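You operate a simulated robot arm through the tools that you are given. There is no shell and no other tool.

You are at the controls of a simulated two-armed robot. One attempt, no reset.

Task
Wax the dry patch on the wooden worktop with the pad.
Fine: lay the pad back and close the tin. A coat counts when it lies all over at full strength: go over it till it gets no stronger.

Only the result counts: the job must be done as asked and must still hold three seconds after the hand-in. Knocking over, shifting, dropping, spilling or breaking anything else fails it.

Robot
Two 7-joint arms with fingered hands on one trunk that stands fixed in place. Base frame: the origin is at the foot of the trunk, x ahead of it, y to its left, z up. Readings come in m, rad, newtons and seconds.
The left shoulder is at [0.056, 0.158, 1.168], the right one opposite. With the tool pointing down near the work surface each hand reaches from about 0.42 to 0.84 m from the base axis, measured 20 degrees to its own side. Payload 4 kg a hand.
The TCP of each hand is the grasp point between the finger pads, 0.03 m short of the fingertips. In the tool frame z runs along the fingers and y along their closing line. The gripper opens to 0.104 m. The gripper's body begins 0.035 m behind the TCP. The gripper is a hand of 4 fingers: y runs from the thumb to the fingers, the wrist lies at [-0.015, -0.104, -0.178] in the tool frame, and closing takes about 1.5 s.
Orientation is that of the tool frame in the base frame, as [roll, pitch, yaw] about the fixed x, y, z axes, in that order (R = Rz(yaw) Ry(pitch) Rx(roll)). With the fingers straight down and the wrist toward the robot, the tool's x, y and z point along [0, 1, 0], [1, 0, 0] and [0, 0, -1] of the base frame.

Tools
- The arms move only by the tool send_rows. It takes "left_plan", "right_plan" or both (then of equal length, played together; a hand with none holds still); each is a list of rows, each a list of 2 entries, a list of its own where there are three numbers: the turn, a rotation vector about the base's x, y, z in rad, then the shift along the base's x, y, z in m. In form: [[[rx, ry, rz], [x, y, z]], ...]. A call has 1 to 20 rows; each row shifts and turns the commanded pose from where the row before left it. "left_gripper" and "right_gripper" are, for a hand that has rows, the opening, from 0 (shut) to 1 (fully open), set as the call begins (left out, the last holds). Each row takes 0.2 s and may step no farther than 0.05 m and 0.15 rad from the row before; otherwise, or with a gripper value out of range, the whole call is refused. Where a pose cannot be reached the arm comes as near as it can. A force on the tool above 40 N (or 10 N above the force at the start of the call, whichever is more), or a blocked arm, ends the call early, and 0.2 s more pass. Each finger travels about 0.045 m/s and halts on what it meets, pressing with about 30 N; the grip force reading is that of the motor and also rises with nothing between the fingers. The clock runs only during rows and for 0.2 s after the last one: add rows that do not move to give the fingers time. It gives the time, the measured TCP pose, the force on the tool (base axes), the opening and the grip force at its end, in the units of the frame above (readings bear some noise), with the torque about the TCP (base axes, N m) and any sound that the robot's microphone picked up.
- Cameras (640 x 400 px; columns grow to the right, rows downward): "scene" is now at [0.123, -0.0753, 1.3598]; the picture's right is [-0.64, -0.77, 0.01], its down [-0.36, 0.29, -0.89] and it looks along [0.68, -0.57, -0.46] (base axes); focal length 372 px, centre (320, 200). "left" rides on the left gripper at [-0.061, -0.092, -0.131] in its tool frame; the picture's right is [-0.81, -0.28, 0.52], its down [0.53, -0.71, 0.46] and it looks along [0.24, 0.64, 0.73] (tool axes); focal length 275 px, centre (320, 200). "right" rides on the right gripper at [0.061, -0.092, -0.13] in its tool frame; the picture's right is [-0.81, 0.27, -0.52], its down [-0.53, -0.71, 0.46] and it looks along [-0.24, 0.64, 0.72] (tool axes); focal length 275 px, centre (320, 200). There is no depth. A picture from a camera that has moved, and an enlarged one, comes with that camera's place and axes in the base frame and with its lens. The place of the scene camera against the robot may be out by one fixed shift of up to 0.025 m in any direction.
- camera(camera): a new picture of that camera. It takes no simulated time.
- move_column(by): slides the trunk up (or, below 0, down) by that many m; the arms and the scene camera ride with it, the base frame stays. It gives what a move gives, with no picture.
- finger_targets(index, middle, ring, thumb_bend, thumb_turn, hand): sets how far each is bent, from 0 (flat) to 1 (curled in); at 0.3 the hand is open as for a grip, at 0.7 the pads meet at the TCP. One left out holds its place. A second passes; each finger stops where it meets its share of the squeeze, and holds until it gets a number again. A gripper value or a shape takes the hand back. It gives what a move gives, with no picture; readings hold the bend of each and the force on the fingers (four entries, about 0 where the hand has none), thumb and palm. thumb_turn goes from beside the hand (0) to across from the fingers (1), as for a grip.
- set_grasp(shape, hand): the hand has 4 fingers and takes this shape, open, in about a second: jaw (thumb against the fingers, like two jaws); tri (thumb and two fingers); tip (a fingertip pinch); poke (one finger out to press); point (the index stretched); flat (the hand flat); cup (the hand cupped); fist (a fist). The gripper value then closes the fingers along that shape, each until it touches; the sizes above hold for jaw. It gives what a move gives, with no picture.
- pan_tilt(pan, tilt): turns the head with the scene camera to pan (to the left, within 1.396 rad either way) and tilt (down, from -0.506 to 1.204), counted from straight ahead of the robot. It gives what a move gives.
- zoom(camera, box): a new picture of the part [left, top, right, bottom] of that camera's present view, enlarged. It takes no simulated time.
- close_job(): hands the job in; it is judged then, once.

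Nothing tells you positions but the pictures and the camera data. Unless the task says otherwise, let go and move clear before handing in.

The tools are called after ">>>" by a JSON object that holds its "name" and its "arguments". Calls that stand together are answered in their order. send_rows: Moves the arms, as the interface text tells. Its arguments: {"type":"object","properties":{"left_plan":{"type":"array","items":{"type":"array"}},"left_gripper":{"type":"number"},"right_plan":{"type":"array","items":{"type":"array"}},"right_gripper":{"type":"number"}},"required":[]} The other tools are called the same way: move_column (by) slides the trunk up or down; set_grasp (shape, hand) gives the hand a shape; finger_targets (index, middle, ring, thumb_bend, thumb_turn, hand) moves the fingers one by one; pan_tilt (pan, tilt) turns the head that bears the scene camera; camera (camera) takes a picture; zoom (camera, box) takes an enlarged picture of a part of a camera's view; close_job () hands the job in.

At the start:

```text
t: 0.0
left_tcp_pos: [0.4485, -0.0693, 1.1178]
left_tool_rot: [3.141, -0.001, 1.573]
left_ft_force: [-0.9, 0.6, -0.6]
left_moment: [0.0, 0.01, 0.0]
left_gripper_width: 0.1038
left_finger_force: 0.0
left_shape: jaw
left_bend: [0.3, 0.3, 0.3, 0.3, 0.98]
left_finger forces: [0.1, 0.0, 0.1, 0.0, 0.0, 0.1]
right_tcp_pos: [0.3485, -0.3891, 1.1575]
right_tool_rot: [-3.141, 0.001, 1.569]
right_ft_force: [0.7, 0.5, 0.5]
right_moment: [0.01, 0.01, -0.05]
right_gripper_width: 0.1038
right_finger_force: 0.0
right_shape: jaw
right_bend: [0.3, 0.3, 0.3, 0.3, 0.98]
right_finger forces: [0.1, 0.0, 0.0, 0.1, 0.0, 0.1]
trunk travel left (down, up): [-0.375, 0.132]
head pan, tilt: [-0.695, 0.468]
```

scene: 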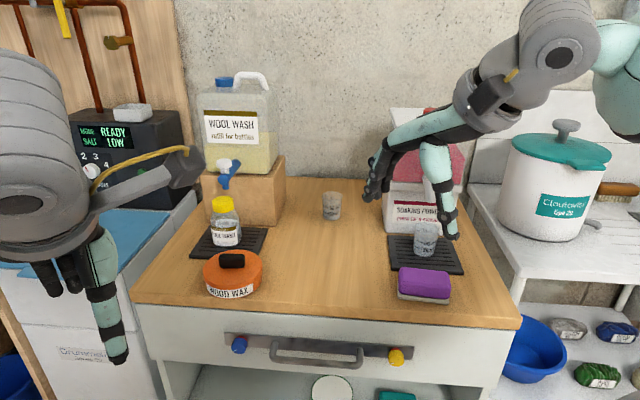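
right: 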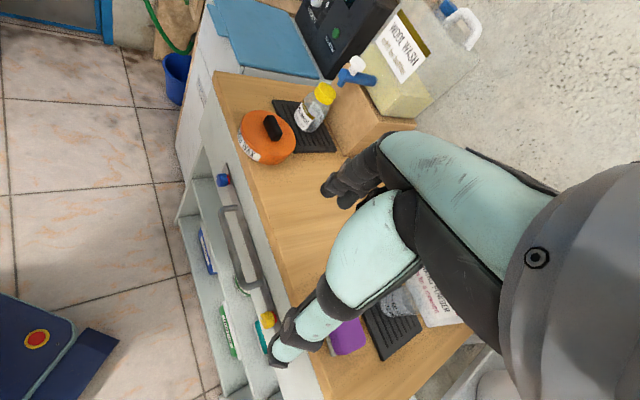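
left: 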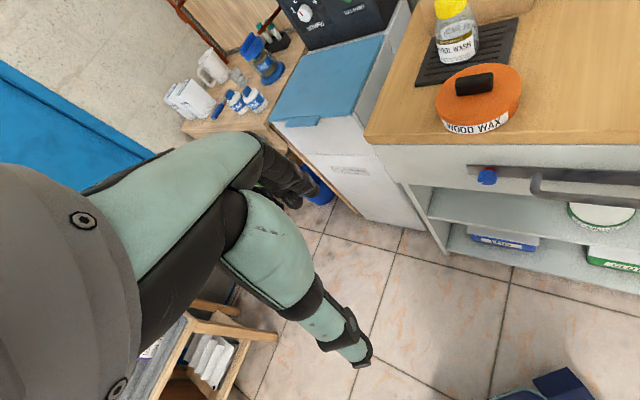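

I see a wooden worktop with an orange "wood wax" tin that has a black knob, a purple pad, a bottle and some glasses. I'll look closer before moving anything.

>>> {"name": "zoom", "arguments": {"camera": "scene", "box": [130, 170, 330, 310]}}

>>> {"name": "zoom", "arguments": {"camera": "scene", "box": [330, 170, 530, 310]}}

>>> {"name": "zoom", "arguments": {"camera": "left", "box": [360, 0, 640, 200]}}

>>> {"name": "zoom", "arguments": {"camera": "right", "box": [200, 50, 480, 400]}}

```text
2.86 times, centred on (230, 240) of scene
camera zoom: at [0.123, -0.0753, 1.3598], right [-0.64, -0.77, 0.01], down [-0.36, 0.29, -0.89], along [0.68, -0.57, -0.46], focal length 1063 px, centre (577, 86)
```

zoom: 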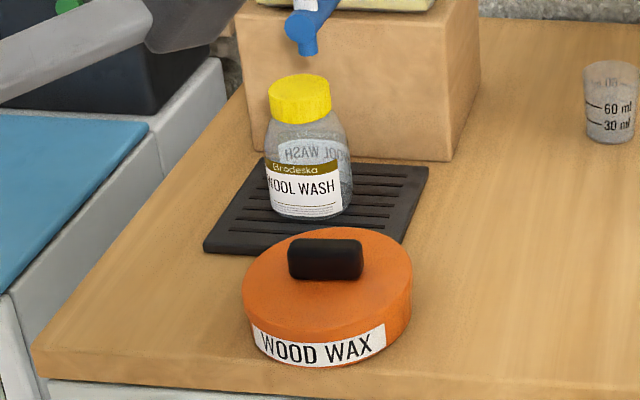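

```text
2.86 times, centred on (430, 240) of scene
camera zoom: at [0.123, -0.0753, 1.3598], right [-0.64, -0.77, 0.01], down [-0.36, 0.29, -0.89], along [0.68, -0.57, -0.46], focal length 1063 px, centre (6, 86)
```

zoom: 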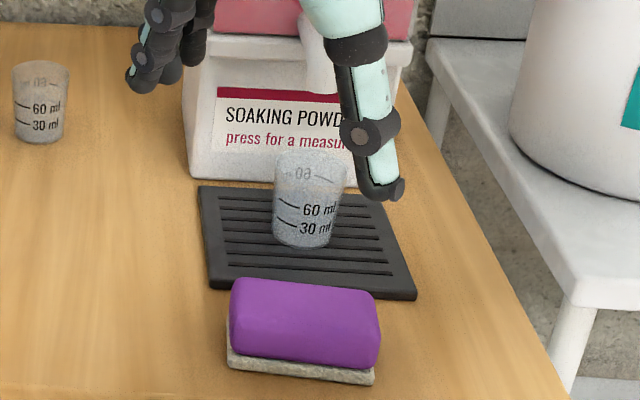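

```text
2.00 times, centred on (500, 100) of left
camera zoom: at [0.3565, -0.1302, 1.2495], right [-0.27, -0.81, -0.52], down [-0.71, 0.53, -0.46], along [0.64, 0.24, -0.73], focal length 551 px, centre (-40, 400)
```

zoom: 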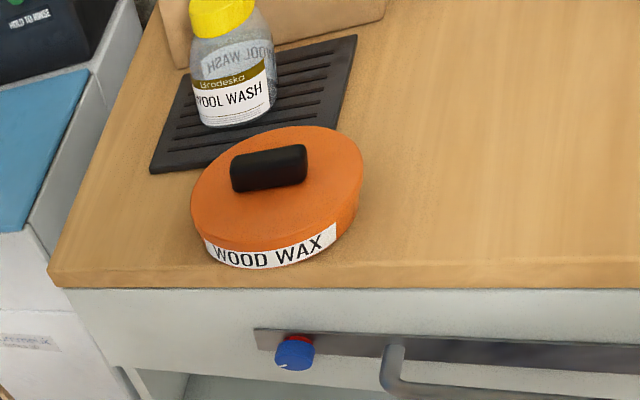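

```text
1.14 times, centred on (340, 225) of right
camera zoom: at [0.2552, -0.327, 1.2874], right [0.27, -0.81, 0.52], down [-0.71, -0.53, -0.46], along [0.64, -0.24, -0.73], focal length 315 px, centre (297, 171)
```

zoom: 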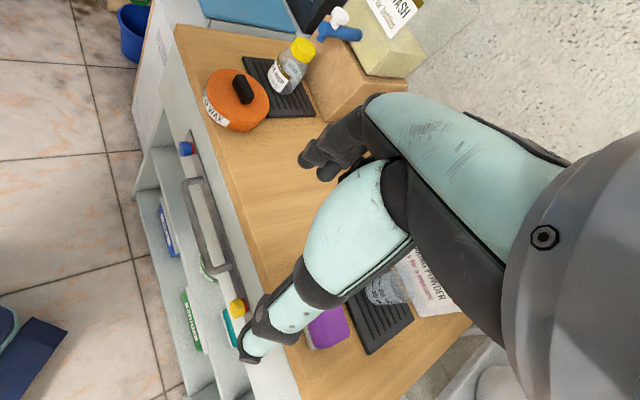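

The tin's knob triangulates to about [0.675, -0.307, 0.914]. Next I'll look for the dry patch in the middle of the worktop.

>>> {"name": "zoom", "arguments": {"camera": "scene", "box": [240, 190, 420, 310]}}

>>> {"name": "zoom", "arguments": {"camera": "scene", "box": [370, 230, 530, 330]}}

>>> {"name": "pan_tilt", "arguments": {"pan": -0.75, "tilt": 0.7}}

>>> {"name": "camera", "arguments": {"camera": "scene"}}

```text
3.33 times, centred on (330, 250) of scene
camera zoom: at [0.123, -0.0753, 1.3598], right [-0.64, -0.77, 0.01], down [-0.36, 0.29, -0.89], along [0.68, -0.57, -0.46], focal length 1240 px, centre (287, 33)
```

zoom: 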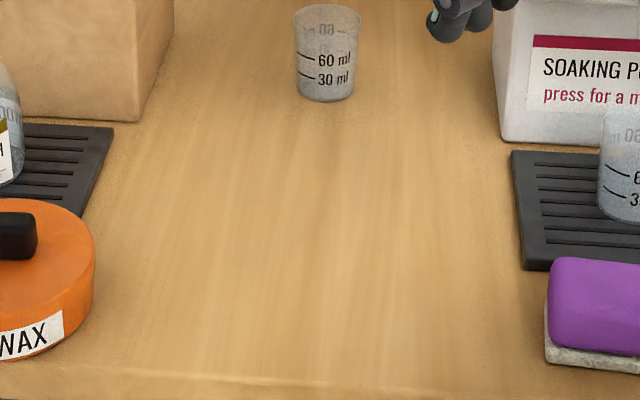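

```text
4.00 times, centred on (450, 280) of scene
camera zoom: at [0.123, -0.0753, 1.3598], right [-0.64, -0.77, 0.01], down [-0.36, 0.29, -0.89], along [0.68, -0.57, -0.46], focal length 1488 px, centre (-200, -120)
```

zoom: 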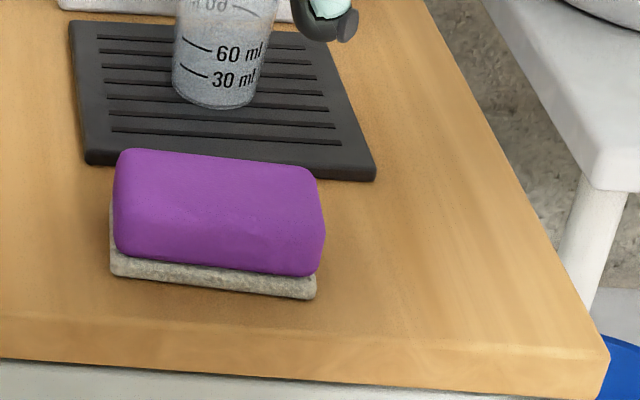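

```text
t: 0.8
left_tcp_pos: [0.4347, -0.0695, 1.1249]
left_tool_rot: [3.129, 0.001, 1.572]
left_ft_force: [-1.3, 0.6, 0.9]
left_moment: [0.04, -0.01, -0.01]
left_gripper_width: 0.1041
left_finger_force: 0.0
left_shape: jaw
left_bend: [0.3, 0.3, 0.3, 0.3, 0.98]
left_finger forces: [0.1, 0.0, 0.0, 0.0, 0.1, 0.0]
right_tcp_pos: [0.3356, -0.3876, 1.1614]
right_tool_rot: [3.129, -0.003, 1.567]
right_ft_force: [-0.5, -0.3, -0.1]
right_moment: [-0.02, -0.03, 0.0]
right_gripper_width: 0.1038
right_finger_force: 0.0
right_shape: jaw
right_bend: [0.3, 0.3, 0.3, 0.3, 0.97]
right_finger forces: [0.0, 0.0, 0.1, 0.1, 0.0, 0.0]
trunk travel left (down, up): [-0.375, 0.132]
head pan, tilt: [-0.75, 0.7]
```

```text
taken
camera scene: at [0.1142, -0.0744, 1.3395], right [-0.68, -0.73, 0.01], down [-0.48, 0.44, -0.76], along [0.55, -0.52, -0.65], focal length 372 px, centre (320, 200)
```

scene: 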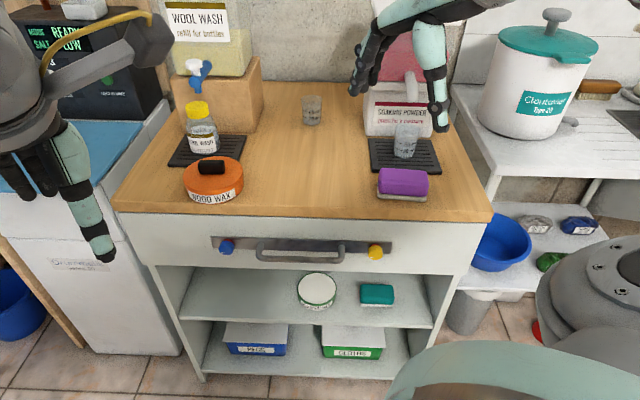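

There are another round tin and a teal block on the shelf below the worktop. I'll check those labels and look harder for the dry patch.

>>> {"name": "zoom", "arguments": {"camera": "scene", "box": [200, 260, 440, 370]}}

>>> {"name": "zoom", "arguments": {"camera": "scene", "box": [220, 100, 400, 220]}}

>>> {"name": "zoom", "arguments": {"camera": "scene", "box": [340, 120, 500, 220]}}

>>> {"name": "zoom", "arguments": {"camera": "scene", "box": [110, 120, 270, 220]}}

```text
2.67 times, centred on (320, 315) of scene
camera zoom: at [0.1142, -0.0744, 1.3395], right [-0.68, -0.73, 0.01], down [-0.48, 0.44, -0.76], along [0.55, -0.52, -0.65], focal length 992 px, centre (320, -107)
```

zoom: 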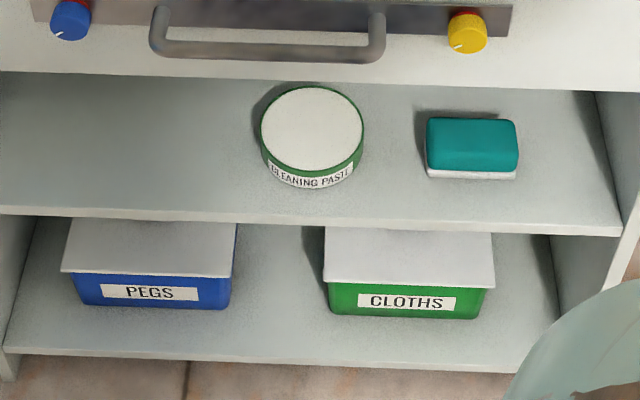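

```text
3.33 times, centred on (310, 160) of scene
camera zoom: at [0.1142, -0.0744, 1.3395], right [-0.68, -0.73, 0.01], down [-0.48, 0.44, -0.76], along [0.55, -0.52, -0.65], focal length 1240 px, centre (353, 333)
```

zoom: 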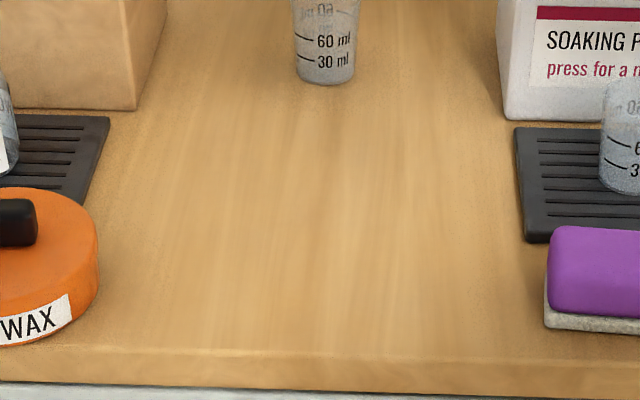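

```text
4.00 times, centred on (420, 170) of scene
camera zoom: at [0.1142, -0.0744, 1.3395], right [-0.68, -0.73, 0.01], down [-0.48, 0.44, -0.76], along [0.55, -0.52, -0.65], focal length 1488 px, centre (-80, 320)
```

zoom: 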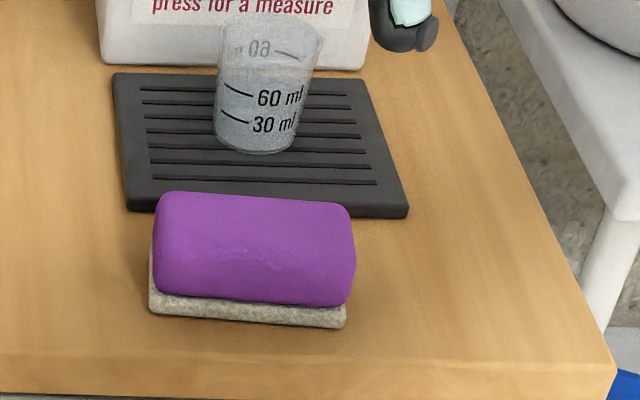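

```text
4.00 times, centred on (190, 170) of scene
camera zoom: at [0.1142, -0.0744, 1.3395], right [-0.68, -0.73, 0.01], down [-0.48, 0.44, -0.76], along [0.55, -0.52, -0.65], focal length 1488 px, centre (840, 320)
```

zoom: 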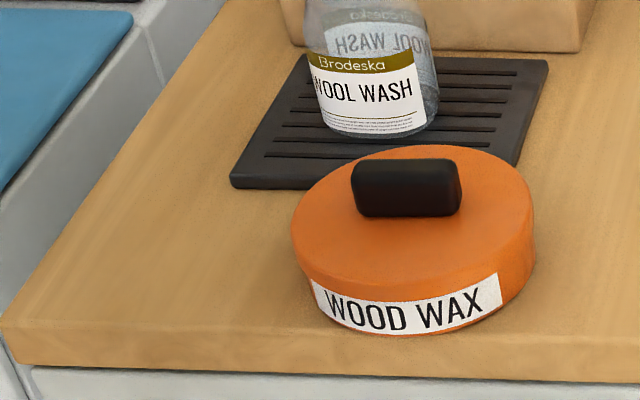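

The shelf tin is cleaning paste, so it isn't needed. The front edge of the worktop runs at about -44°, with the pad near [0.40, -0.57] and the tin near [0.675, -0.307]. I'll clear the left arm and use the right wrist camera to look over the top.

>>> {"name": "send_rows", "arguments": {"left_plan": [[[0, 0, 0], [-0.01, 0.04, 0]], [[0, 0, 0], [-0.01, 0.04, 0]], [[0, 0, 0], [0, 0.04, 0]], [[0, 0, 0], [0, 0.04, 0]], [[0, 0, 0], [0, 0.04, 0]], [[0, 0, 0], [0, 0.04, 0]]], "right_plan": [[[0, 0, -0.13], [0.01, 0.0, 0.015]], [[0, 0, -0.13], [0.01, 0.0, 0.015]], [[0, 0, -0.13], [0.01, 0, 0.01]], [[0, 0, -0.13], [0.01, 0, 0]], [[0, 0, -0.13], [0.01, 0, 0]], [[0, 0, -0.12], [0.01, 0, 0]]]}}

>>> {"name": "camera", "arguments": {"camera": "right"}}

>>> {"name": "camera", "arguments": {"camera": "scene"}}

```text
t: 2.1
left_tcp_pos: [0.4143, 0.1735, 1.1232]
left_tool_rot: [3.128, 0.002, 1.574]
left_ft_force: [-0.1, 0.5, 0.2]
left_moment: [0.01, 0.02, -0.04]
left_gripper_width: 0.104
left_finger_force: 0.0
left_shape: jaw
left_bend: [0.3, 0.3, 0.3, 0.3, 0.98]
left_finger forces: [0.0, 0.0, 0.0, 0.1, 0.0, 0.1]
right_tcp_pos: [0.3954, -0.3849, 1.2034]
right_tool_rot: [3.125, 0.002, 0.798]
right_ft_force: [-0.4, 0.1, 0.6]
right_moment: [-0.03, -0.01, -0.01]
right_gripper_width: 0.1039
right_finger_force: 0.1
right_shape: jaw
right_bend: [0.3, 0.3, 0.3, 0.3, 0.97]
right_finger forces: [0.1, 0.0, 0.1, 0.0, 0.0, 0.0]
trunk travel left (down, up): [-0.375, 0.132]
head pan, tilt: [-0.75, 0.7]
```

```text
taken
camera right: at [0.3696, -0.2751, 1.3313], right [-0.37, -0.77, 0.52], down [-0.88, 0.11, -0.47], along [0.3, -0.63, -0.71], focal length 275 px, centre (320, 200)
```

right: 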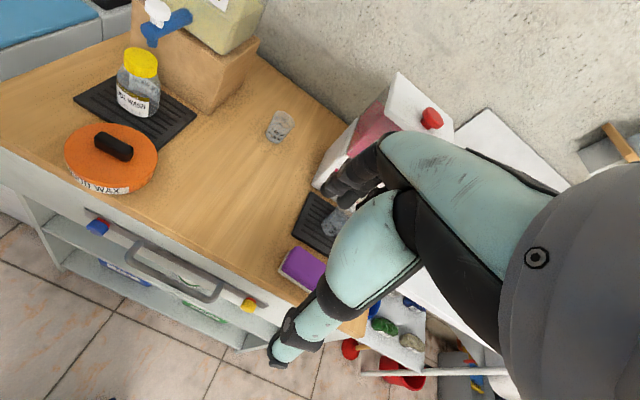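

```text
taken
camera scene: at [0.114, -0.0713, 1.3397], right [-0.68, -0.73, 0.01], down [-0.48, 0.44, -0.76], along [0.55, -0.52, -0.65], focal length 372 px, centre (320, 200)
```

scene: 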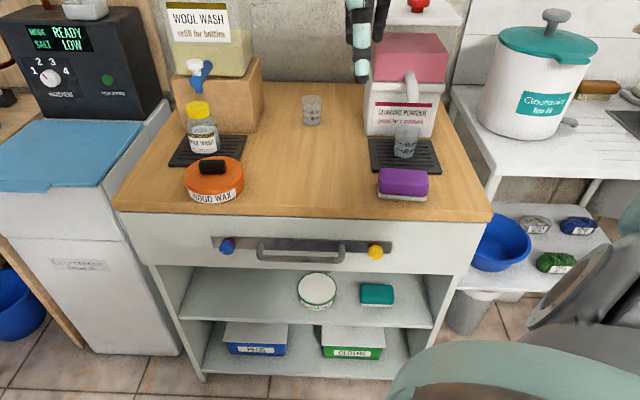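

With a clear view now, I'll zoom into the bare wood to find the patch's outline.

>>> {"name": "zoom", "arguments": {"camera": "scene", "box": [110, 80, 500, 230]}}

>>> {"name": "zoom", "arguments": {"camera": "right", "box": [60, 60, 340, 300]}}

>>> {"name": "zoom", "arguments": {"camera": "right", "box": [140, 110, 320, 230]}}

```text
1.64 times, centred on (305, 155) of scene
camera zoom: at [0.114, -0.0713, 1.3397], right [-0.68, -0.73, 0.01], down [-0.48, 0.44, -0.76], along [0.55, -0.52, -0.65], focal length 610 px, centre (345, 274)
```

zoom: 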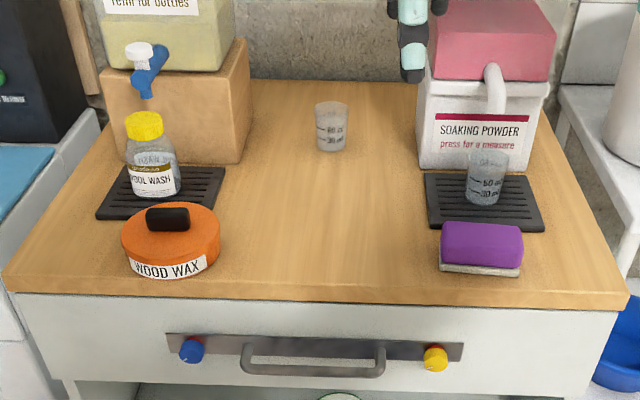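

```text
1.67 times, centred on (200, 180) of right
camera zoom: at [0.3696, -0.2751, 1.3313], right [-0.37, -0.77, 0.52], down [-0.88, 0.11, -0.47], along [0.3, -0.63, -0.71], focal length 459 px, centre (520, 233)
```

zoom: 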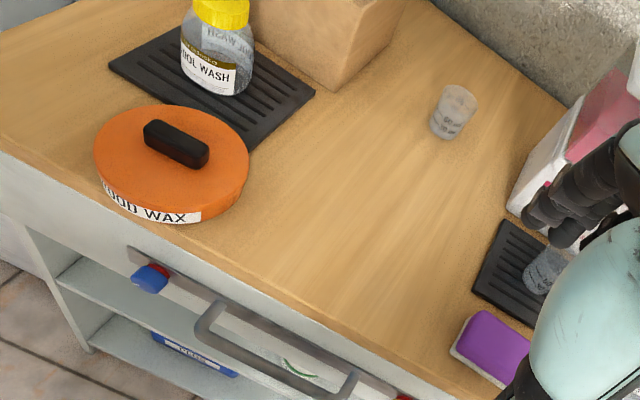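

```text
3.33 times, centred on (230, 170) of right
camera zoom: at [0.3696, -0.2751, 1.3313], right [-0.37, -0.77, 0.52], down [-0.88, 0.11, -0.47], along [0.3, -0.63, -0.71], focal length 918 px, centre (620, 300)
```

zoom: 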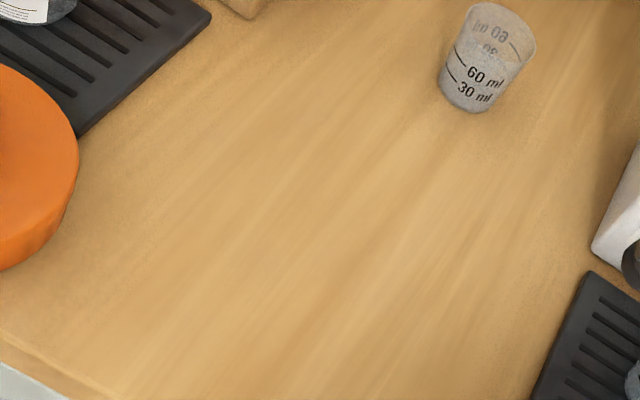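

The patch is very faint. I'll tilt the head for a different angle and zoom into sections to find where the tone changes.

>>> {"name": "zoom", "arguments": {"camera": "scene", "box": [230, 120, 390, 220]}}

>>> {"name": "zoom", "arguments": {"camera": "scene", "box": [235, 165, 315, 215]}}

>>> {"name": "zoom", "arguments": {"camera": "scene", "box": [310, 165, 390, 215]}}

>>> {"name": "zoom", "arguments": {"camera": "scene", "box": [310, 110, 390, 160]}}

>>> {"name": "zoom", "arguments": {"camera": "scene", "box": [235, 110, 315, 160]}}

```text
4.00 times, centred on (310, 170) of scene
camera zoom: at [0.114, -0.0713, 1.3397], right [-0.68, -0.73, 0.01], down [-0.48, 0.44, -0.76], along [0.55, -0.52, -0.65], focal length 1488 px, centre (360, 320)
```

zoom: 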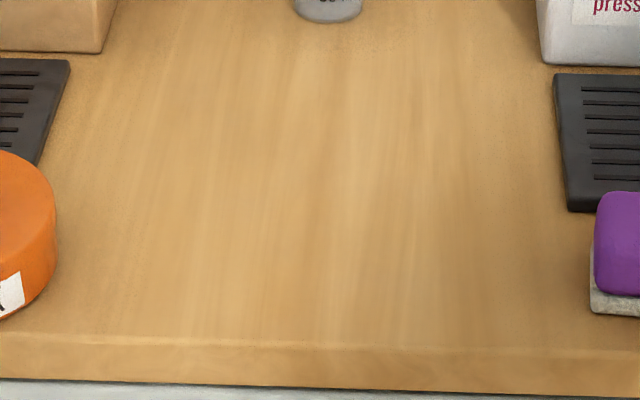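

```text
8.00 times, centred on (275, 190) of scene
camera zoom: at [0.114, -0.0713, 1.3397], right [-0.68, -0.73, 0.01], down [-0.48, 0.44, -0.76], along [0.55, -0.52, -0.65], focal length 2975 px, centre (680, 280)
```

zoom: 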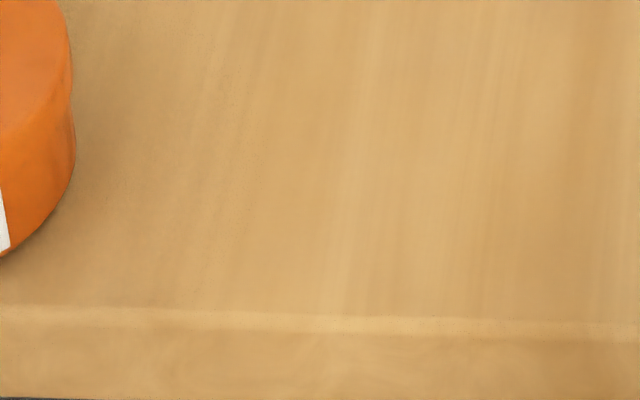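

```text
8.00 times, centred on (350, 190) of scene
camera zoom: at [0.114, -0.0713, 1.3397], right [-0.68, -0.73, 0.01], down [-0.48, 0.44, -0.76], along [0.55, -0.52, -0.65], focal length 2975 px, centre (80, 280)
```

zoom: 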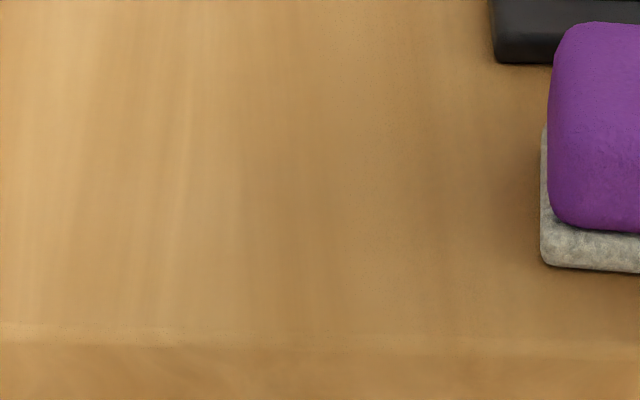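

```text
8.00 times, centred on (350, 135) of scene
camera zoom: at [0.114, -0.0713, 1.3397], right [-0.68, -0.73, 0.01], down [-0.48, 0.44, -0.76], along [0.55, -0.52, -0.65], focal length 2975 px, centre (80, 720)
```

zoom: 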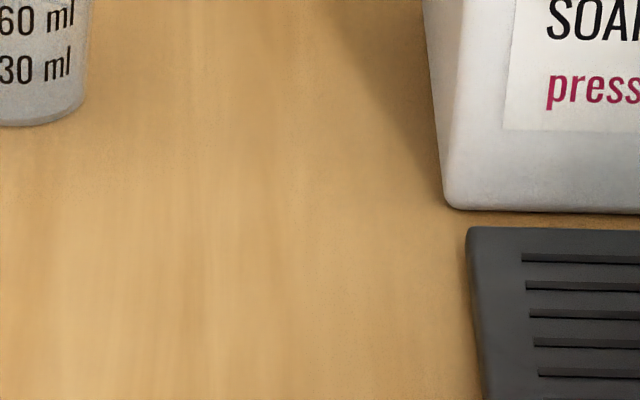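

```text
8.00 times, centred on (275, 135) of scene
camera zoom: at [0.114, -0.0713, 1.3397], right [-0.68, -0.73, 0.01], down [-0.48, 0.44, -0.76], along [0.55, -0.52, -0.65], focal length 2975 px, centre (680, 720)
```

zoom: 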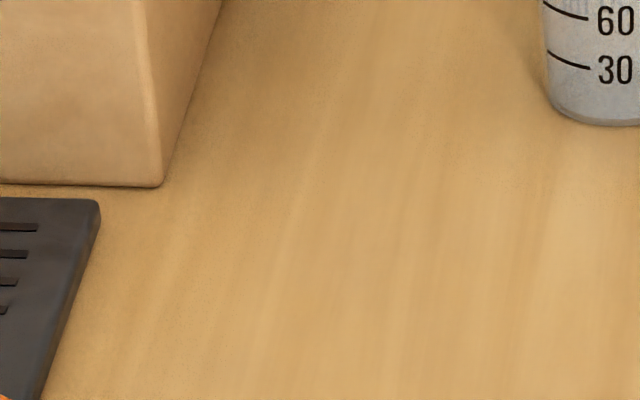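

The paler area in the middle, between the tin and the pad, looks like the dry patch. First I'll open the tin, so I'm moving the right hand above the lid's knob, with the fingers closing across the bar.

>>> {"name": "send_rows", "arguments": {"right_plan": [[[0, 0, 0], [0.035, 0.01, -0.014]], [[0, 0, 0], [0.035, 0.01, -0.014]], [[0, 0, 0], [0.035, 0.01, -0.014]], [[0, 0, 0], [0.035, 0.01, -0.014]], [[0, 0, 0], [0.035, 0.01, -0.018]], [[0, 0, 0], [0.035, 0.01, -0.018]], [[0, 0, 0], [0.035, 0.01, -0.018]], [[0, 0, 0], [0.035, 0.008, -0.018]], [[0, 0, 0], [0, 0, 0]]]}}

>>> {"name": "camera", "arguments": {"camera": "right"}}

>>> {"name": "zoom", "arguments": {"camera": "scene", "box": [110, 80, 310, 220]}}

```text
t: 4.2
left_tcp_pos: [0.4132, 0.1711, 1.1224]
left_tool_rot: [3.127, 0.001, 1.573]
left_ft_force: [-1.1, -0.2, -0.5]
left_moment: [-0.02, -0.07, -0.02]
left_gripper_width: 0.104
left_finger_force: 0.0
left_shape: jaw
left_bend: [0.3, 0.3, 0.3, 0.3, 0.98]
left_finger forces: [0.0, 0.0, 0.1, 0.0, 0.0, 0.0]
right_tcp_pos: [0.6734, -0.3073, 1.0735]
right_tool_rot: [3.127, -0.001, 0.798]
right_ft_force: [-0.6, -0.8, 0.1]
right_moment: [0.0, -0.02, 0.0]
right_gripper_width: 0.1042
right_finger_force: 0.1
right_shape: jaw
right_bend: [0.3, 0.3, 0.3, 0.3, 0.97]
right_finger forces: [0.0, 0.1, 0.0, 0.1, 0.0, 0.0]
trunk travel left (down, up): [-0.375, 0.132]
head pan, tilt: [-0.75, 0.7]
```

```text
taken
camera right: at [0.647, -0.1991, 1.2018], right [-0.37, -0.77, 0.52], down [-0.88, 0.11, -0.47], along [0.3, -0.63, -0.72], focal length 275 px, centre (320, 200)
```

right: 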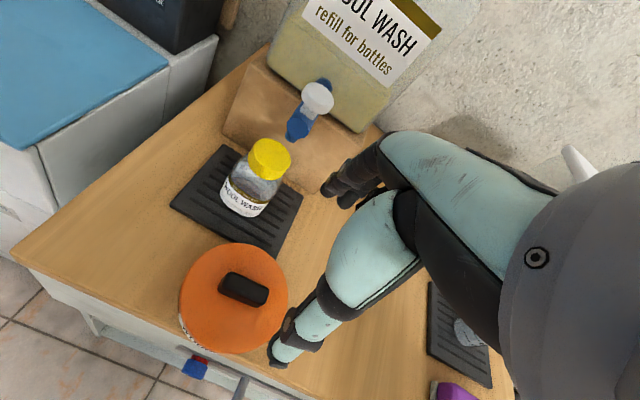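

```text
2.86 times, centred on (210, 150) of scene
camera zoom: at [0.1136, -0.0744, 1.3396], right [-0.68, -0.73, 0.01], down [-0.48, 0.44, -0.76], along [0.55, -0.52, -0.65], focal length 1063 px, centre (634, 343)
```

zoom: 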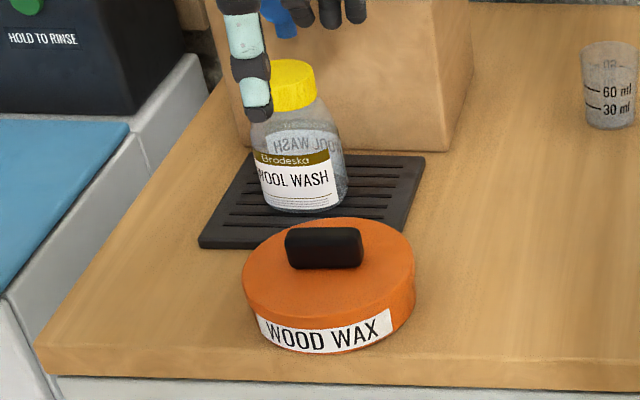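

The knob sits at about [0.68, -0.308], almost under the tool. I'll descend partway and check again.

>>> {"name": "send_rows", "arguments": {"right_plan": [[[0, 0, 0], [0.003, 0, -0.025]], [[0, 0, 0], [0.003, 0, -0.025]], [[0, 0, 0], [0, 0, -0.025]], [[0, 0, 0], [0, 0, -0.025]], [[0, 0, 0], [0, 0, -0.02]], [[0, 0, 0], [0, 0, 0]], [[0, 0, 0], [0, 0, 0]]]}}

>>> {"name": "camera", "arguments": {"camera": "right"}}

>>> {"name": "zoom", "arguments": {"camera": "scene", "box": [150, 110, 270, 220]}}

```text
t: 5.8
left_tcp_pos: [0.4138, 0.1698, 1.1241]
left_tool_rot: [3.129, 0.002, 1.573]
left_ft_force: [-0.3, 0.3, 0.0]
left_moment: [0.0, 0.0, -0.02]
left_gripper_width: 0.104
left_finger_force: 0.0
left_shape: jaw
left_bend: [0.3, 0.3, 0.3, 0.3, 0.98]
left_finger forces: [0.0, 0.0, 0.1, 0.0, 0.0, 0.0]
right_tcp_pos: [0.6633, -0.321, 0.9602]
right_tool_rot: [3.132, -0.002, 0.8]
right_ft_force: [-0.4, 0.2, -0.6]
right_moment: [0.04, 0.01, 0.02]
right_gripper_width: 0.1039
right_finger_force: 0.1
right_shape: jaw
right_bend: [0.3, 0.3, 0.3, 0.3, 0.97]
right_finger forces: [0.0, 0.0, 0.1, 0.0, 0.0, 0.0]
right hand out of reach, approached as far as the arm can: row 3, 4, 5
trunk travel left (down, up): [-0.375, 0.132]
head pan, tilt: [-0.75, 0.7]
```

```text
taken
camera right: at [0.6375, -0.2113, 1.0894], right [-0.37, -0.77, 0.52], down [-0.88, 0.11, -0.46], along [0.3, -0.63, -0.72], focal length 275 px, centre (320, 200)
```

right: 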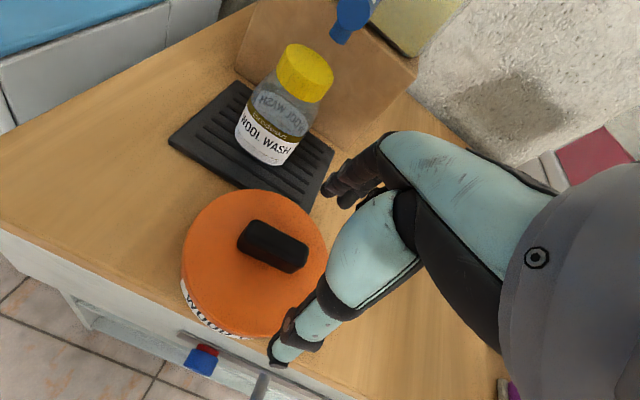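

```text
3.64 times, centred on (210, 165) of scene
camera zoom: at [0.115, -0.0746, 1.3394], right [-0.68, -0.73, 0.01], down [-0.48, 0.44, -0.76], along [0.55, -0.52, -0.65], focal length 1352 px, centre (720, 327)
```

zoom: 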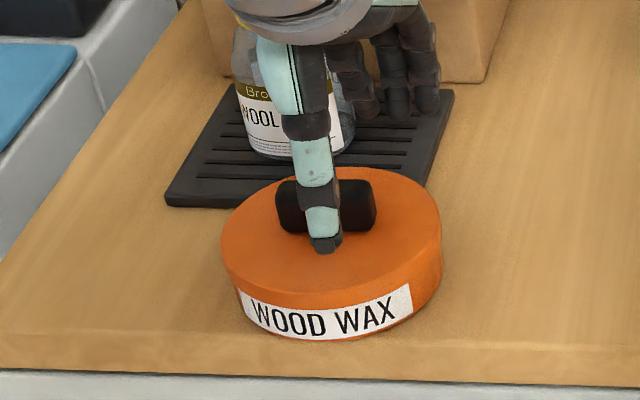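

The arm runs out of reach low down. I'll lift the hand, lower the trunk so the shoulder geometry is better, and come back down.

>>> {"name": "send_rows", "arguments": {"left_plan": [[[0, 0, 0], [0, 0, 0.03]], [[0, 0, 0], [0, 0, 0.03]], [[0, 0, 0], [0, 0, 0.03]], [[0, 0, 0], [0, 0, 0.03]], [[0, 0, 0], [0, 0, 0]]], "right_plan": [[[0, 0, 0], [0, 0, 0.03]], [[0, 0, 0], [0, 0, 0.04]], [[0, 0, 0], [0, 0, 0.04]], [[0, 0, 0], [0, 0, 0.04]], [[0, 0, 0], [0, 0, 0]]]}}

>>> {"name": "move_column", "arguments": {"by": -0.14}}

```text
t: 7.0
left_tcp_pos: [0.4152, 0.1717, 1.2439]
left_tool_rot: [3.128, 0.001, 1.572]
left_ft_force: [0.9, 0.1, -0.1]
left_moment: [-0.01, -0.01, 0.03]
left_gripper_width: 0.1039
left_finger_force: 0.1
left_shape: jaw
left_bend: [0.3, 0.3, 0.3, 0.3, 0.98]
left_finger forces: [0.1, 0.0, 0.0, 0.0, 0.1, 0.0]
right_tcp_pos: [0.6632, -0.3204, 1.1127]
right_tool_rot: [3.13, 0.001, 0.799]
right_ft_force: [-0.3, -1.3, -0.1]
right_moment: [-0.02, -0.01, 0.01]
right_gripper_width: 0.1041
right_finger_force: 0.0
right_shape: jaw
right_bend: [0.3, 0.3, 0.3, 0.3, 0.97]
right_finger forces: [0.0, 0.1, 0.1, 0.0, 0.0, 0.0]
trunk travel left (down, up): [-0.375, 0.132]
head pan, tilt: [-0.75, 0.7]
```

```text
t: 8.6
left_tcp_pos: [0.4147, 0.1695, 1.1061]
left_tool_rot: [3.128, 0.0, 1.575]
left_ft_force: [-0.2, -0.6, 0.2]
left_moment: [-0.04, -0.01, -0.01]
left_gripper_width: 0.1039
left_finger_force: 0.1
left_shape: jaw
left_bend: [0.3, 0.3, 0.3, 0.3, 0.98]
left_finger forces: [0.0, 0.1, 0.0, 0.0, 0.0, 0.1]
right_tcp_pos: [0.6636, -0.3198, 0.9735]
right_tool_rot: [3.129, -0.001, 0.798]
right_ft_force: [0.2, 0.7, 0.2]
right_moment: [0.0, -0.02, 0.0]
right_gripper_width: 0.1038
right_finger_force: 0.1
right_shape: jaw
right_bend: [0.3, 0.3, 0.3, 0.3, 0.97]
right_finger forces: [0.1, 0.1, 0.1, 0.0, 0.0, 0.0]
trunk travel left (down, up): [-0.235, 0.272]
head pan, tilt: [-0.75, 0.7]
```

The trunk is down and the hand is at z≈0.97. I'll line up over the knob and check.

>>> {"name": "send_rows", "arguments": {"right_plan": [[[0, 0, 0], [0.008, 0.006, -0.01]], [[0, 0, 0], [0.008, 0.006, -0.01]], [[0, 0, 0], [0, 0, 0]]]}}

>>> {"name": "camera", "arguments": {"camera": "right"}}

>>> {"name": "camera", "arguments": {"camera": "scene"}}

>>> {"name": "zoom", "arguments": {"camera": "scene", "box": [150, 50, 290, 170]}}

```text
t: 9.4
left_tcp_pos: [0.4145, 0.1712, 1.1061]
left_tool_rot: [3.129, 0.0, 1.573]
left_ft_force: [-0.2, -0.5, 0.0]
left_moment: [-0.01, -0.02, 0.03]
left_gripper_width: 0.1041
left_finger_force: 0.0
left_shape: jaw
left_bend: [0.3, 0.3, 0.3, 0.3, 0.98]
left_finger forces: [0.1, 0.0, 0.0, 0.0, 0.1, 0.0]
right_tcp_pos: [0.6794, -0.3067, 0.9535]
right_tool_rot: [3.13, -0.001, 0.799]
right_ft_force: [-0.5, 0.7, -0.3]
right_moment: [-0.01, 0.0, -0.01]
right_gripper_width: 0.1038
right_finger_force: 0.0
right_shape: jaw
right_bend: [0.3, 0.3, 0.3, 0.3, 0.97]
right_finger forces: [0.1, 0.1, 0.0, 0.0, 0.1, 0.1]
trunk travel left (down, up): [-0.235, 0.272]
head pan, tilt: [-0.75, 0.7]
```

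```text
taken
camera right: at [0.6531, -0.1972, 1.0834], right [-0.37, -0.77, 0.52], down [-0.88, 0.11, -0.46], along [0.3, -0.63, -0.72], focal length 275 px, centre (320, 200)
```

right: 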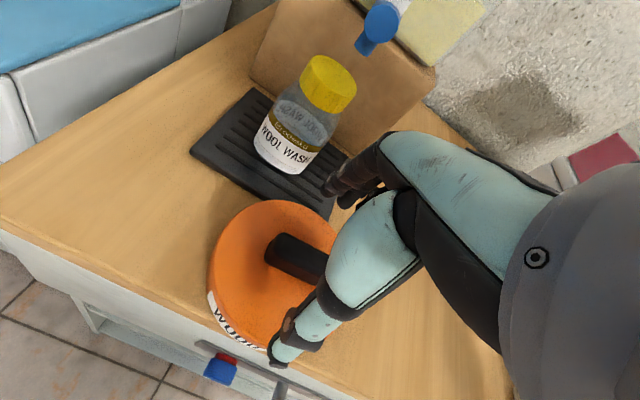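

```text
taken
camera scene: at [0.1125, -0.0744, 1.2006], right [-0.68, -0.73, 0.01], down [-0.48, 0.44, -0.76], along [0.55, -0.52, -0.65], focal length 372 px, centre (320, 200)
```

scene: 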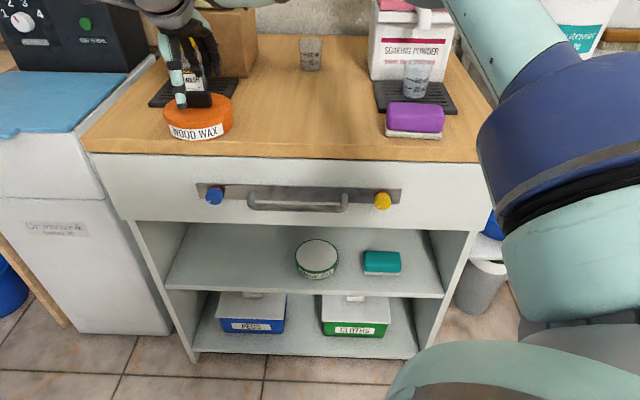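

```text
3.33 times, centred on (220, 110) of scene
camera zoom: at [0.1125, -0.0744, 1.2006], right [-0.68, -0.73, 0.01], down [-0.48, 0.44, -0.76], along [0.55, -0.52, -0.65], focal length 1240 px, centre (653, 500)
```

zoom: 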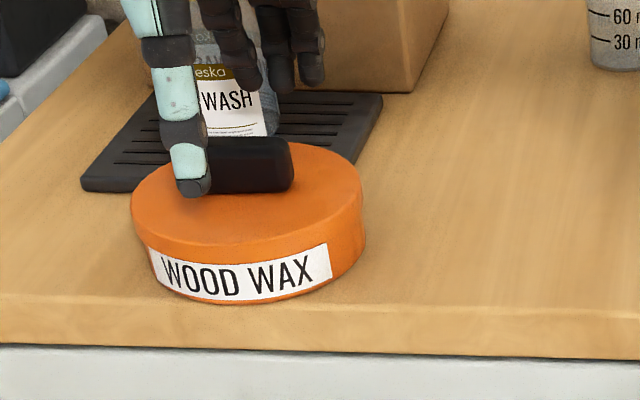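

The hand is lined up with the bar to within a few millimetres. I'll go down so the fingertips sit beside the knob, just above the lid, and close gently.

>>> {"name": "send_rows", "arguments": {"right_plan": [[[0, 0, 0], [-0.004, -0.003, -0.008]], [[0, 0, 0], [0, 0, -0.008]], [[0, 0, 0], [0, 0, -0.006]], [[0, 0, 0], [0, 0, 0]]]}}

>>> {"name": "zoom", "arguments": {"camera": "scene", "box": [150, 50, 290, 170]}}

>>> {"name": "zoom", "arguments": {"camera": "right", "box": [180, 160, 420, 380]}}

```text
t: 10.4
left_tcp_pos: [0.414, 0.1709, 1.1056]
left_tool_rot: [3.129, 0.0, 1.572]
left_ft_force: [0.0, -0.3, -0.5]
left_moment: [-0.01, -0.01, 0.01]
left_gripper_width: 0.104
left_finger_force: 0.1
left_shape: jaw
left_bend: [0.3, 0.3, 0.3, 0.3, 0.98]
left_finger forces: [0.0, 0.0, 0.1, 0.1, 0.0, 0.1]
right_tcp_pos: [0.6753, -0.31, 0.9313]
right_tool_rot: [3.13, -0.002, 0.8]
right_ft_force: [0.5, 1.0, -1.2]
right_moment: [-0.02, 0.01, 0.04]
right_gripper_width: 0.1036
right_finger_force: 0.1
right_shape: jaw
right_bend: [0.3, 0.3, 0.3, 0.3, 0.97]
right_finger forces: [0.0, 0.0, 0.0, 0.0, 0.1, 0.0]
trunk travel left (down, up): [-0.235, 0.272]
head pan, tilt: [-0.75, 0.7]
```

```text
3.33 times, centred on (220, 110) of scene
camera zoom: at [0.1129, -0.0745, 1.2005], right [-0.68, -0.73, 0.01], down [-0.48, 0.44, -0.76], along [0.55, -0.52, -0.65], focal length 1240 px, centre (653, 500)
```

zoom: 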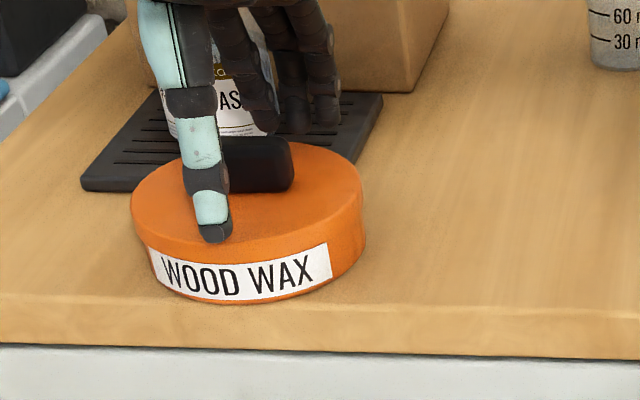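

```text
1.82 times, centred on (300, 270) of right
camera zoom: at [0.6495, -0.2007, 1.0605], right [-0.37, -0.77, 0.52], down [-0.88, 0.11, -0.46], along [0.3, -0.63, -0.72], focal length 500 px, centre (356, 73)
```

zoom: 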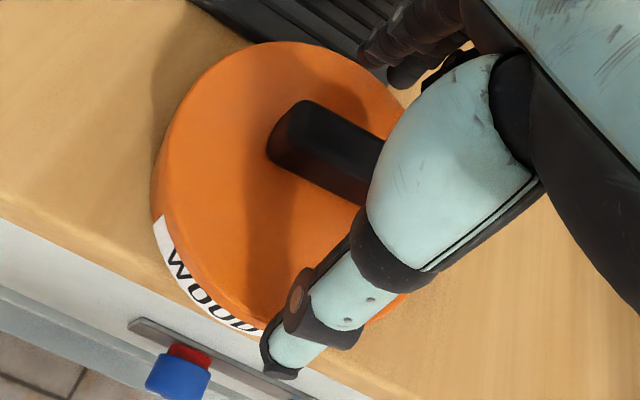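

The tips are beside the knob with no contact yet. Closing now.

>>> {"name": "send_rows", "arguments": {"right_plan": [[[0, 0, 0], [0, 0, 0]], [[0, 0, 0], [0, 0, 0]], [[0, 0, 0], [0, 0, 0]], [[0, 0, 0], [0, 0, 0]], [[0, 0, 0], [0, 0, 0]], [[0, 0, 0], [0, 0, 0]], [[0, 0, 0], [0, 0, 0]], [[0, 0, 0], [0, 0, 0]], [[0, 0, 0], [0, 0, 0]]], "right_gripper": 0}}

>>> {"name": "zoom", "arguments": {"camera": "scene", "box": [150, 50, 290, 170]}}

>>> {"name": "zoom", "arguments": {"camera": "right", "box": [180, 160, 420, 380]}}

```text
t: 12.4
left_tcp_pos: [0.4152, 0.1703, 1.1055]
left_tool_rot: [3.13, 0.001, 1.573]
left_ft_force: [-0.7, 0.5, 0.8]
left_moment: [-0.02, 0.03, 0.04]
left_gripper_width: 0.1038
left_finger_force: 0.1
left_shape: jaw
left_bend: [0.3, 0.3, 0.3, 0.3, 0.98]
left_finger forces: [0.1, 0.0, 0.0, 0.1, 0.0, 0.0]
right_tcp_pos: [0.6753, -0.3116, 0.9321]
right_tool_rot: [3.128, -0.001, 0.799]
right_ft_force: [0.9, -1.0, -0.2]
right_moment: [-0.02, 0.01, 0.02]
right_gripper_width: 0.0156
right_finger_force: 30.0
right_shape: jaw
right_bend: [0.73, 0.57, 0.63, 0.74, 1.0]
right_finger forces: [17.2, 9.1, 0.0, 0.0, 26.2, 0.1]
trunk travel left (down, up): [-0.235, 0.272]
head pan, tilt: [-0.75, 0.7]
heard: snap
```

```text
3.33 times, centred on (220, 110) of scene
camera zoom: at [0.113, -0.0744, 1.2005], right [-0.68, -0.73, 0.01], down [-0.48, 0.44, -0.76], along [0.55, -0.52, -0.65], focal length 1240 px, centre (653, 500)
```

zoom: 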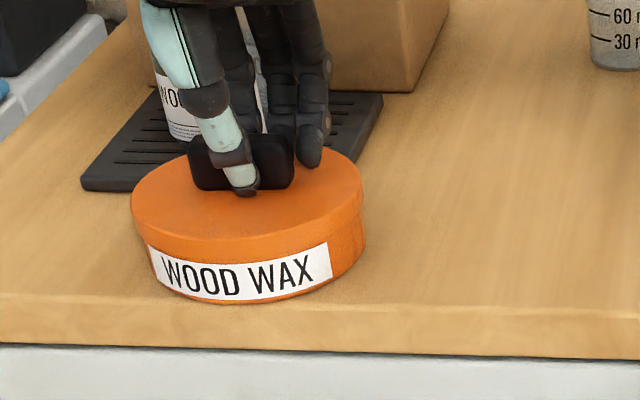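

```text
1.82 times, centred on (300, 270) of right
camera zoom: at [0.6499, -0.2008, 1.0606], right [-0.37, -0.77, 0.52], down [-0.88, 0.11, -0.47], along [0.3, -0.63, -0.72], focal length 500 px, centre (356, 73)
```

zoom: 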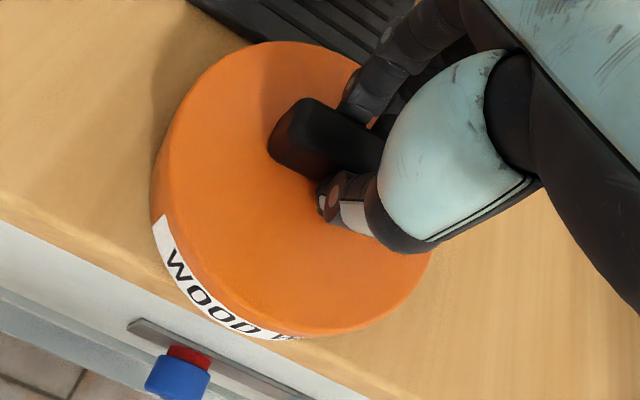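

I have the knob (26 N on the thumb) and heard a snap. I'll lift slowly and see whether the lid comes away on its own.

>>> {"name": "send_rows", "arguments": {"right_plan": [[[0, 0, 0], [0, 0, 0.004]], [[0, 0, 0], [0, 0, 0.004]], [[0, 0, 0], [0, 0, 0.004]], [[0, 0, 0], [0, 0, 0.004]], [[0, 0, 0], [0, 0, 0.004]], [[0, 0, 0], [0, 0, 0]]]}}

>>> {"name": "zoom", "arguments": {"camera": "scene", "box": [150, 50, 290, 170]}}

>>> {"name": "zoom", "arguments": {"camera": "right", "box": [180, 160, 420, 380]}}

```text
t: 13.8
left_tcp_pos: [0.4138, 0.17, 1.1058]
left_tool_rot: [3.129, 0.001, 1.572]
left_ft_force: [1.0, 0.7, 0.0]
left_moment: [-0.01, 0.05, 0.02]
left_gripper_width: 0.1039
left_finger_force: 0.0
left_shape: jaw
left_bend: [0.3, 0.3, 0.3, 0.3, 0.98]
left_finger forces: [0.1, 0.1, 0.1, 0.0, 0.0, 0.0]
right_tcp_pos: [0.6748, -0.3108, 0.9514]
right_tool_rot: [3.132, -0.003, 0.8]
right_ft_force: [0.5, -0.1, 1.0]
right_moment: [0.02, -0.03, 0.0]
right_gripper_width: 0.0158
right_finger_force: 30.1
right_shape: jaw
right_bend: [0.73, 0.57, 0.63, 0.74, 1.0]
right_finger forces: [17.1, 9.1, 0.0, 0.0, 26.2, 0.0]
trunk travel left (down, up): [-0.235, 0.272]
head pan, tilt: [-0.75, 0.7]
```

```text
3.33 times, centred on (220, 110) of scene
camera zoom: at [0.1131, -0.0746, 1.2005], right [-0.68, -0.73, 0.01], down [-0.48, 0.44, -0.76], along [0.55, -0.52, -0.65], focal length 1240 px, centre (653, 500)
```

zoom: 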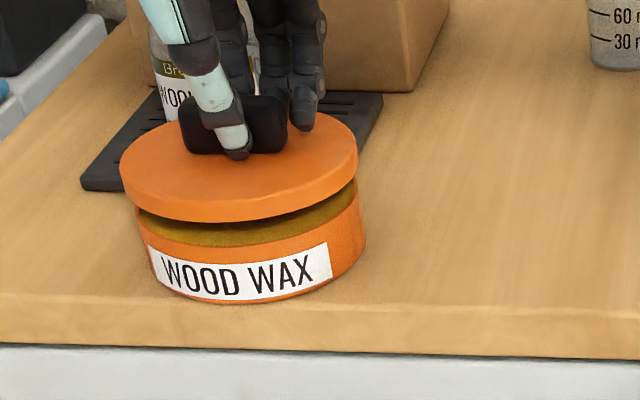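

```text
1.82 times, centred on (300, 270) of right
camera zoom: at [0.649, -0.2007, 1.081], right [-0.37, -0.77, 0.52], down [-0.88, 0.11, -0.46], along [0.3, -0.63, -0.72], focal length 500 px, centre (356, 73)
```

zoom: 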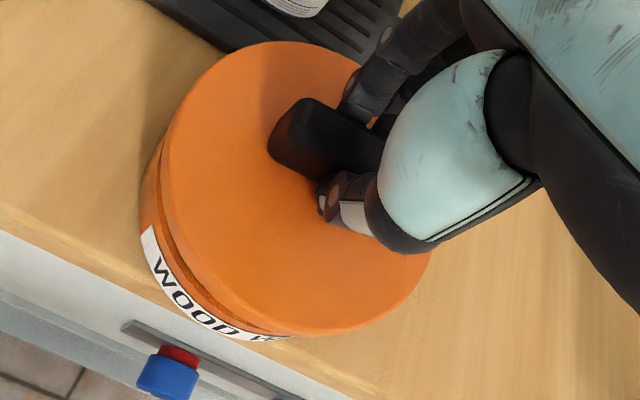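

The lid came off cleanly, and the tin didn't move. I'll raise it and look at the free space in the left-front corner of the worktop to lay it down.

>>> {"name": "send_rows", "arguments": {"right_plan": [[[0, 0, 0], [0, 0, 0.02]], [[0, 0, 0], [0, 0, 0.02]], [[0, 0, 0], [0, 0, 0.02]], [[0, 0, 0], [0.01, 0.01, 0.01]], [[0, 0, 0], [0.01, 0.01, 0]], [[0, 0, 0], [0.01, 0.01, 0]], [[0, 0, 0], [0, 0, 0]]]}}

>>> {"name": "camera", "arguments": {"camera": "right"}}

>>> {"name": "zoom", "arguments": {"camera": "scene", "box": [60, 30, 260, 170]}}

```text
t: 15.4
left_tcp_pos: [0.4143, 0.1694, 1.1053]
left_tool_rot: [3.13, 0.0, 1.571]
left_ft_force: [1.1, -0.4, 0.2]
left_moment: [0.01, 0.02, 0.0]
left_gripper_width: 0.1039
left_finger_force: 0.0
left_shape: jaw
left_bend: [0.3, 0.3, 0.3, 0.3, 0.98]
left_finger forces: [0.0, 0.1, 0.1, 0.1, 0.0, 0.1]
right_tcp_pos: [0.6815, -0.2985, 1.0192]
right_tool_rot: [3.129, 0.0, 0.8]
right_ft_force: [-0.3, 0.0, 0.2]
right_moment: [0.03, -0.04, -0.01]
right_gripper_width: 0.0156
right_finger_force: 30.3
right_shape: jaw
right_bend: [0.73, 0.57, 0.63, 0.74, 1.0]
right_finger forces: [17.2, 9.0, 0.0, 0.1, 26.0, 0.0]
right hand out of reach, approached as far as the arm can: row 5, 6
trunk travel left (down, up): [-0.235, 0.272]
head pan, tilt: [-0.75, 0.7]
```

```text
taken
camera right: at [0.6552, -0.1895, 1.1475], right [-0.37, -0.77, 0.52], down [-0.88, 0.11, -0.46], along [0.3, -0.63, -0.72], focal length 275 px, centre (320, 200)
```

right: 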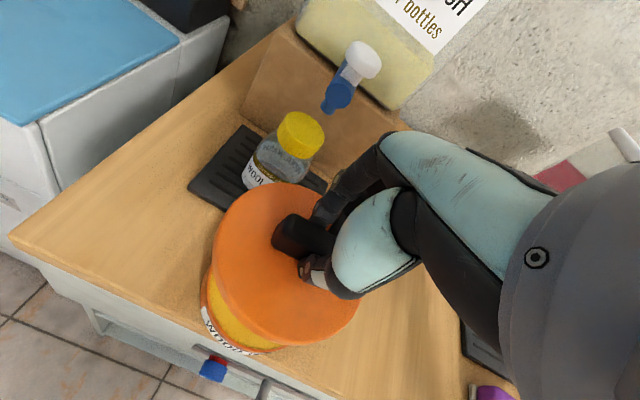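

```text
2.86 times, centred on (160, 100) of scene
camera zoom: at [0.1134, -0.0746, 1.2005], right [-0.68, -0.73, 0.01], down [-0.48, 0.44, -0.76], along [0.55, -0.52, -0.65], focal length 1063 px, centre (777, 486)
```

zoom: 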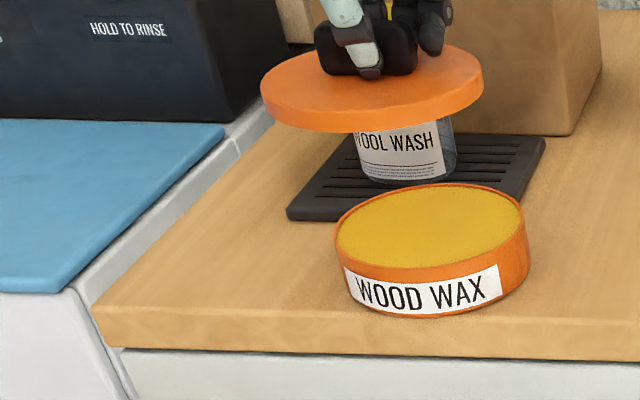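

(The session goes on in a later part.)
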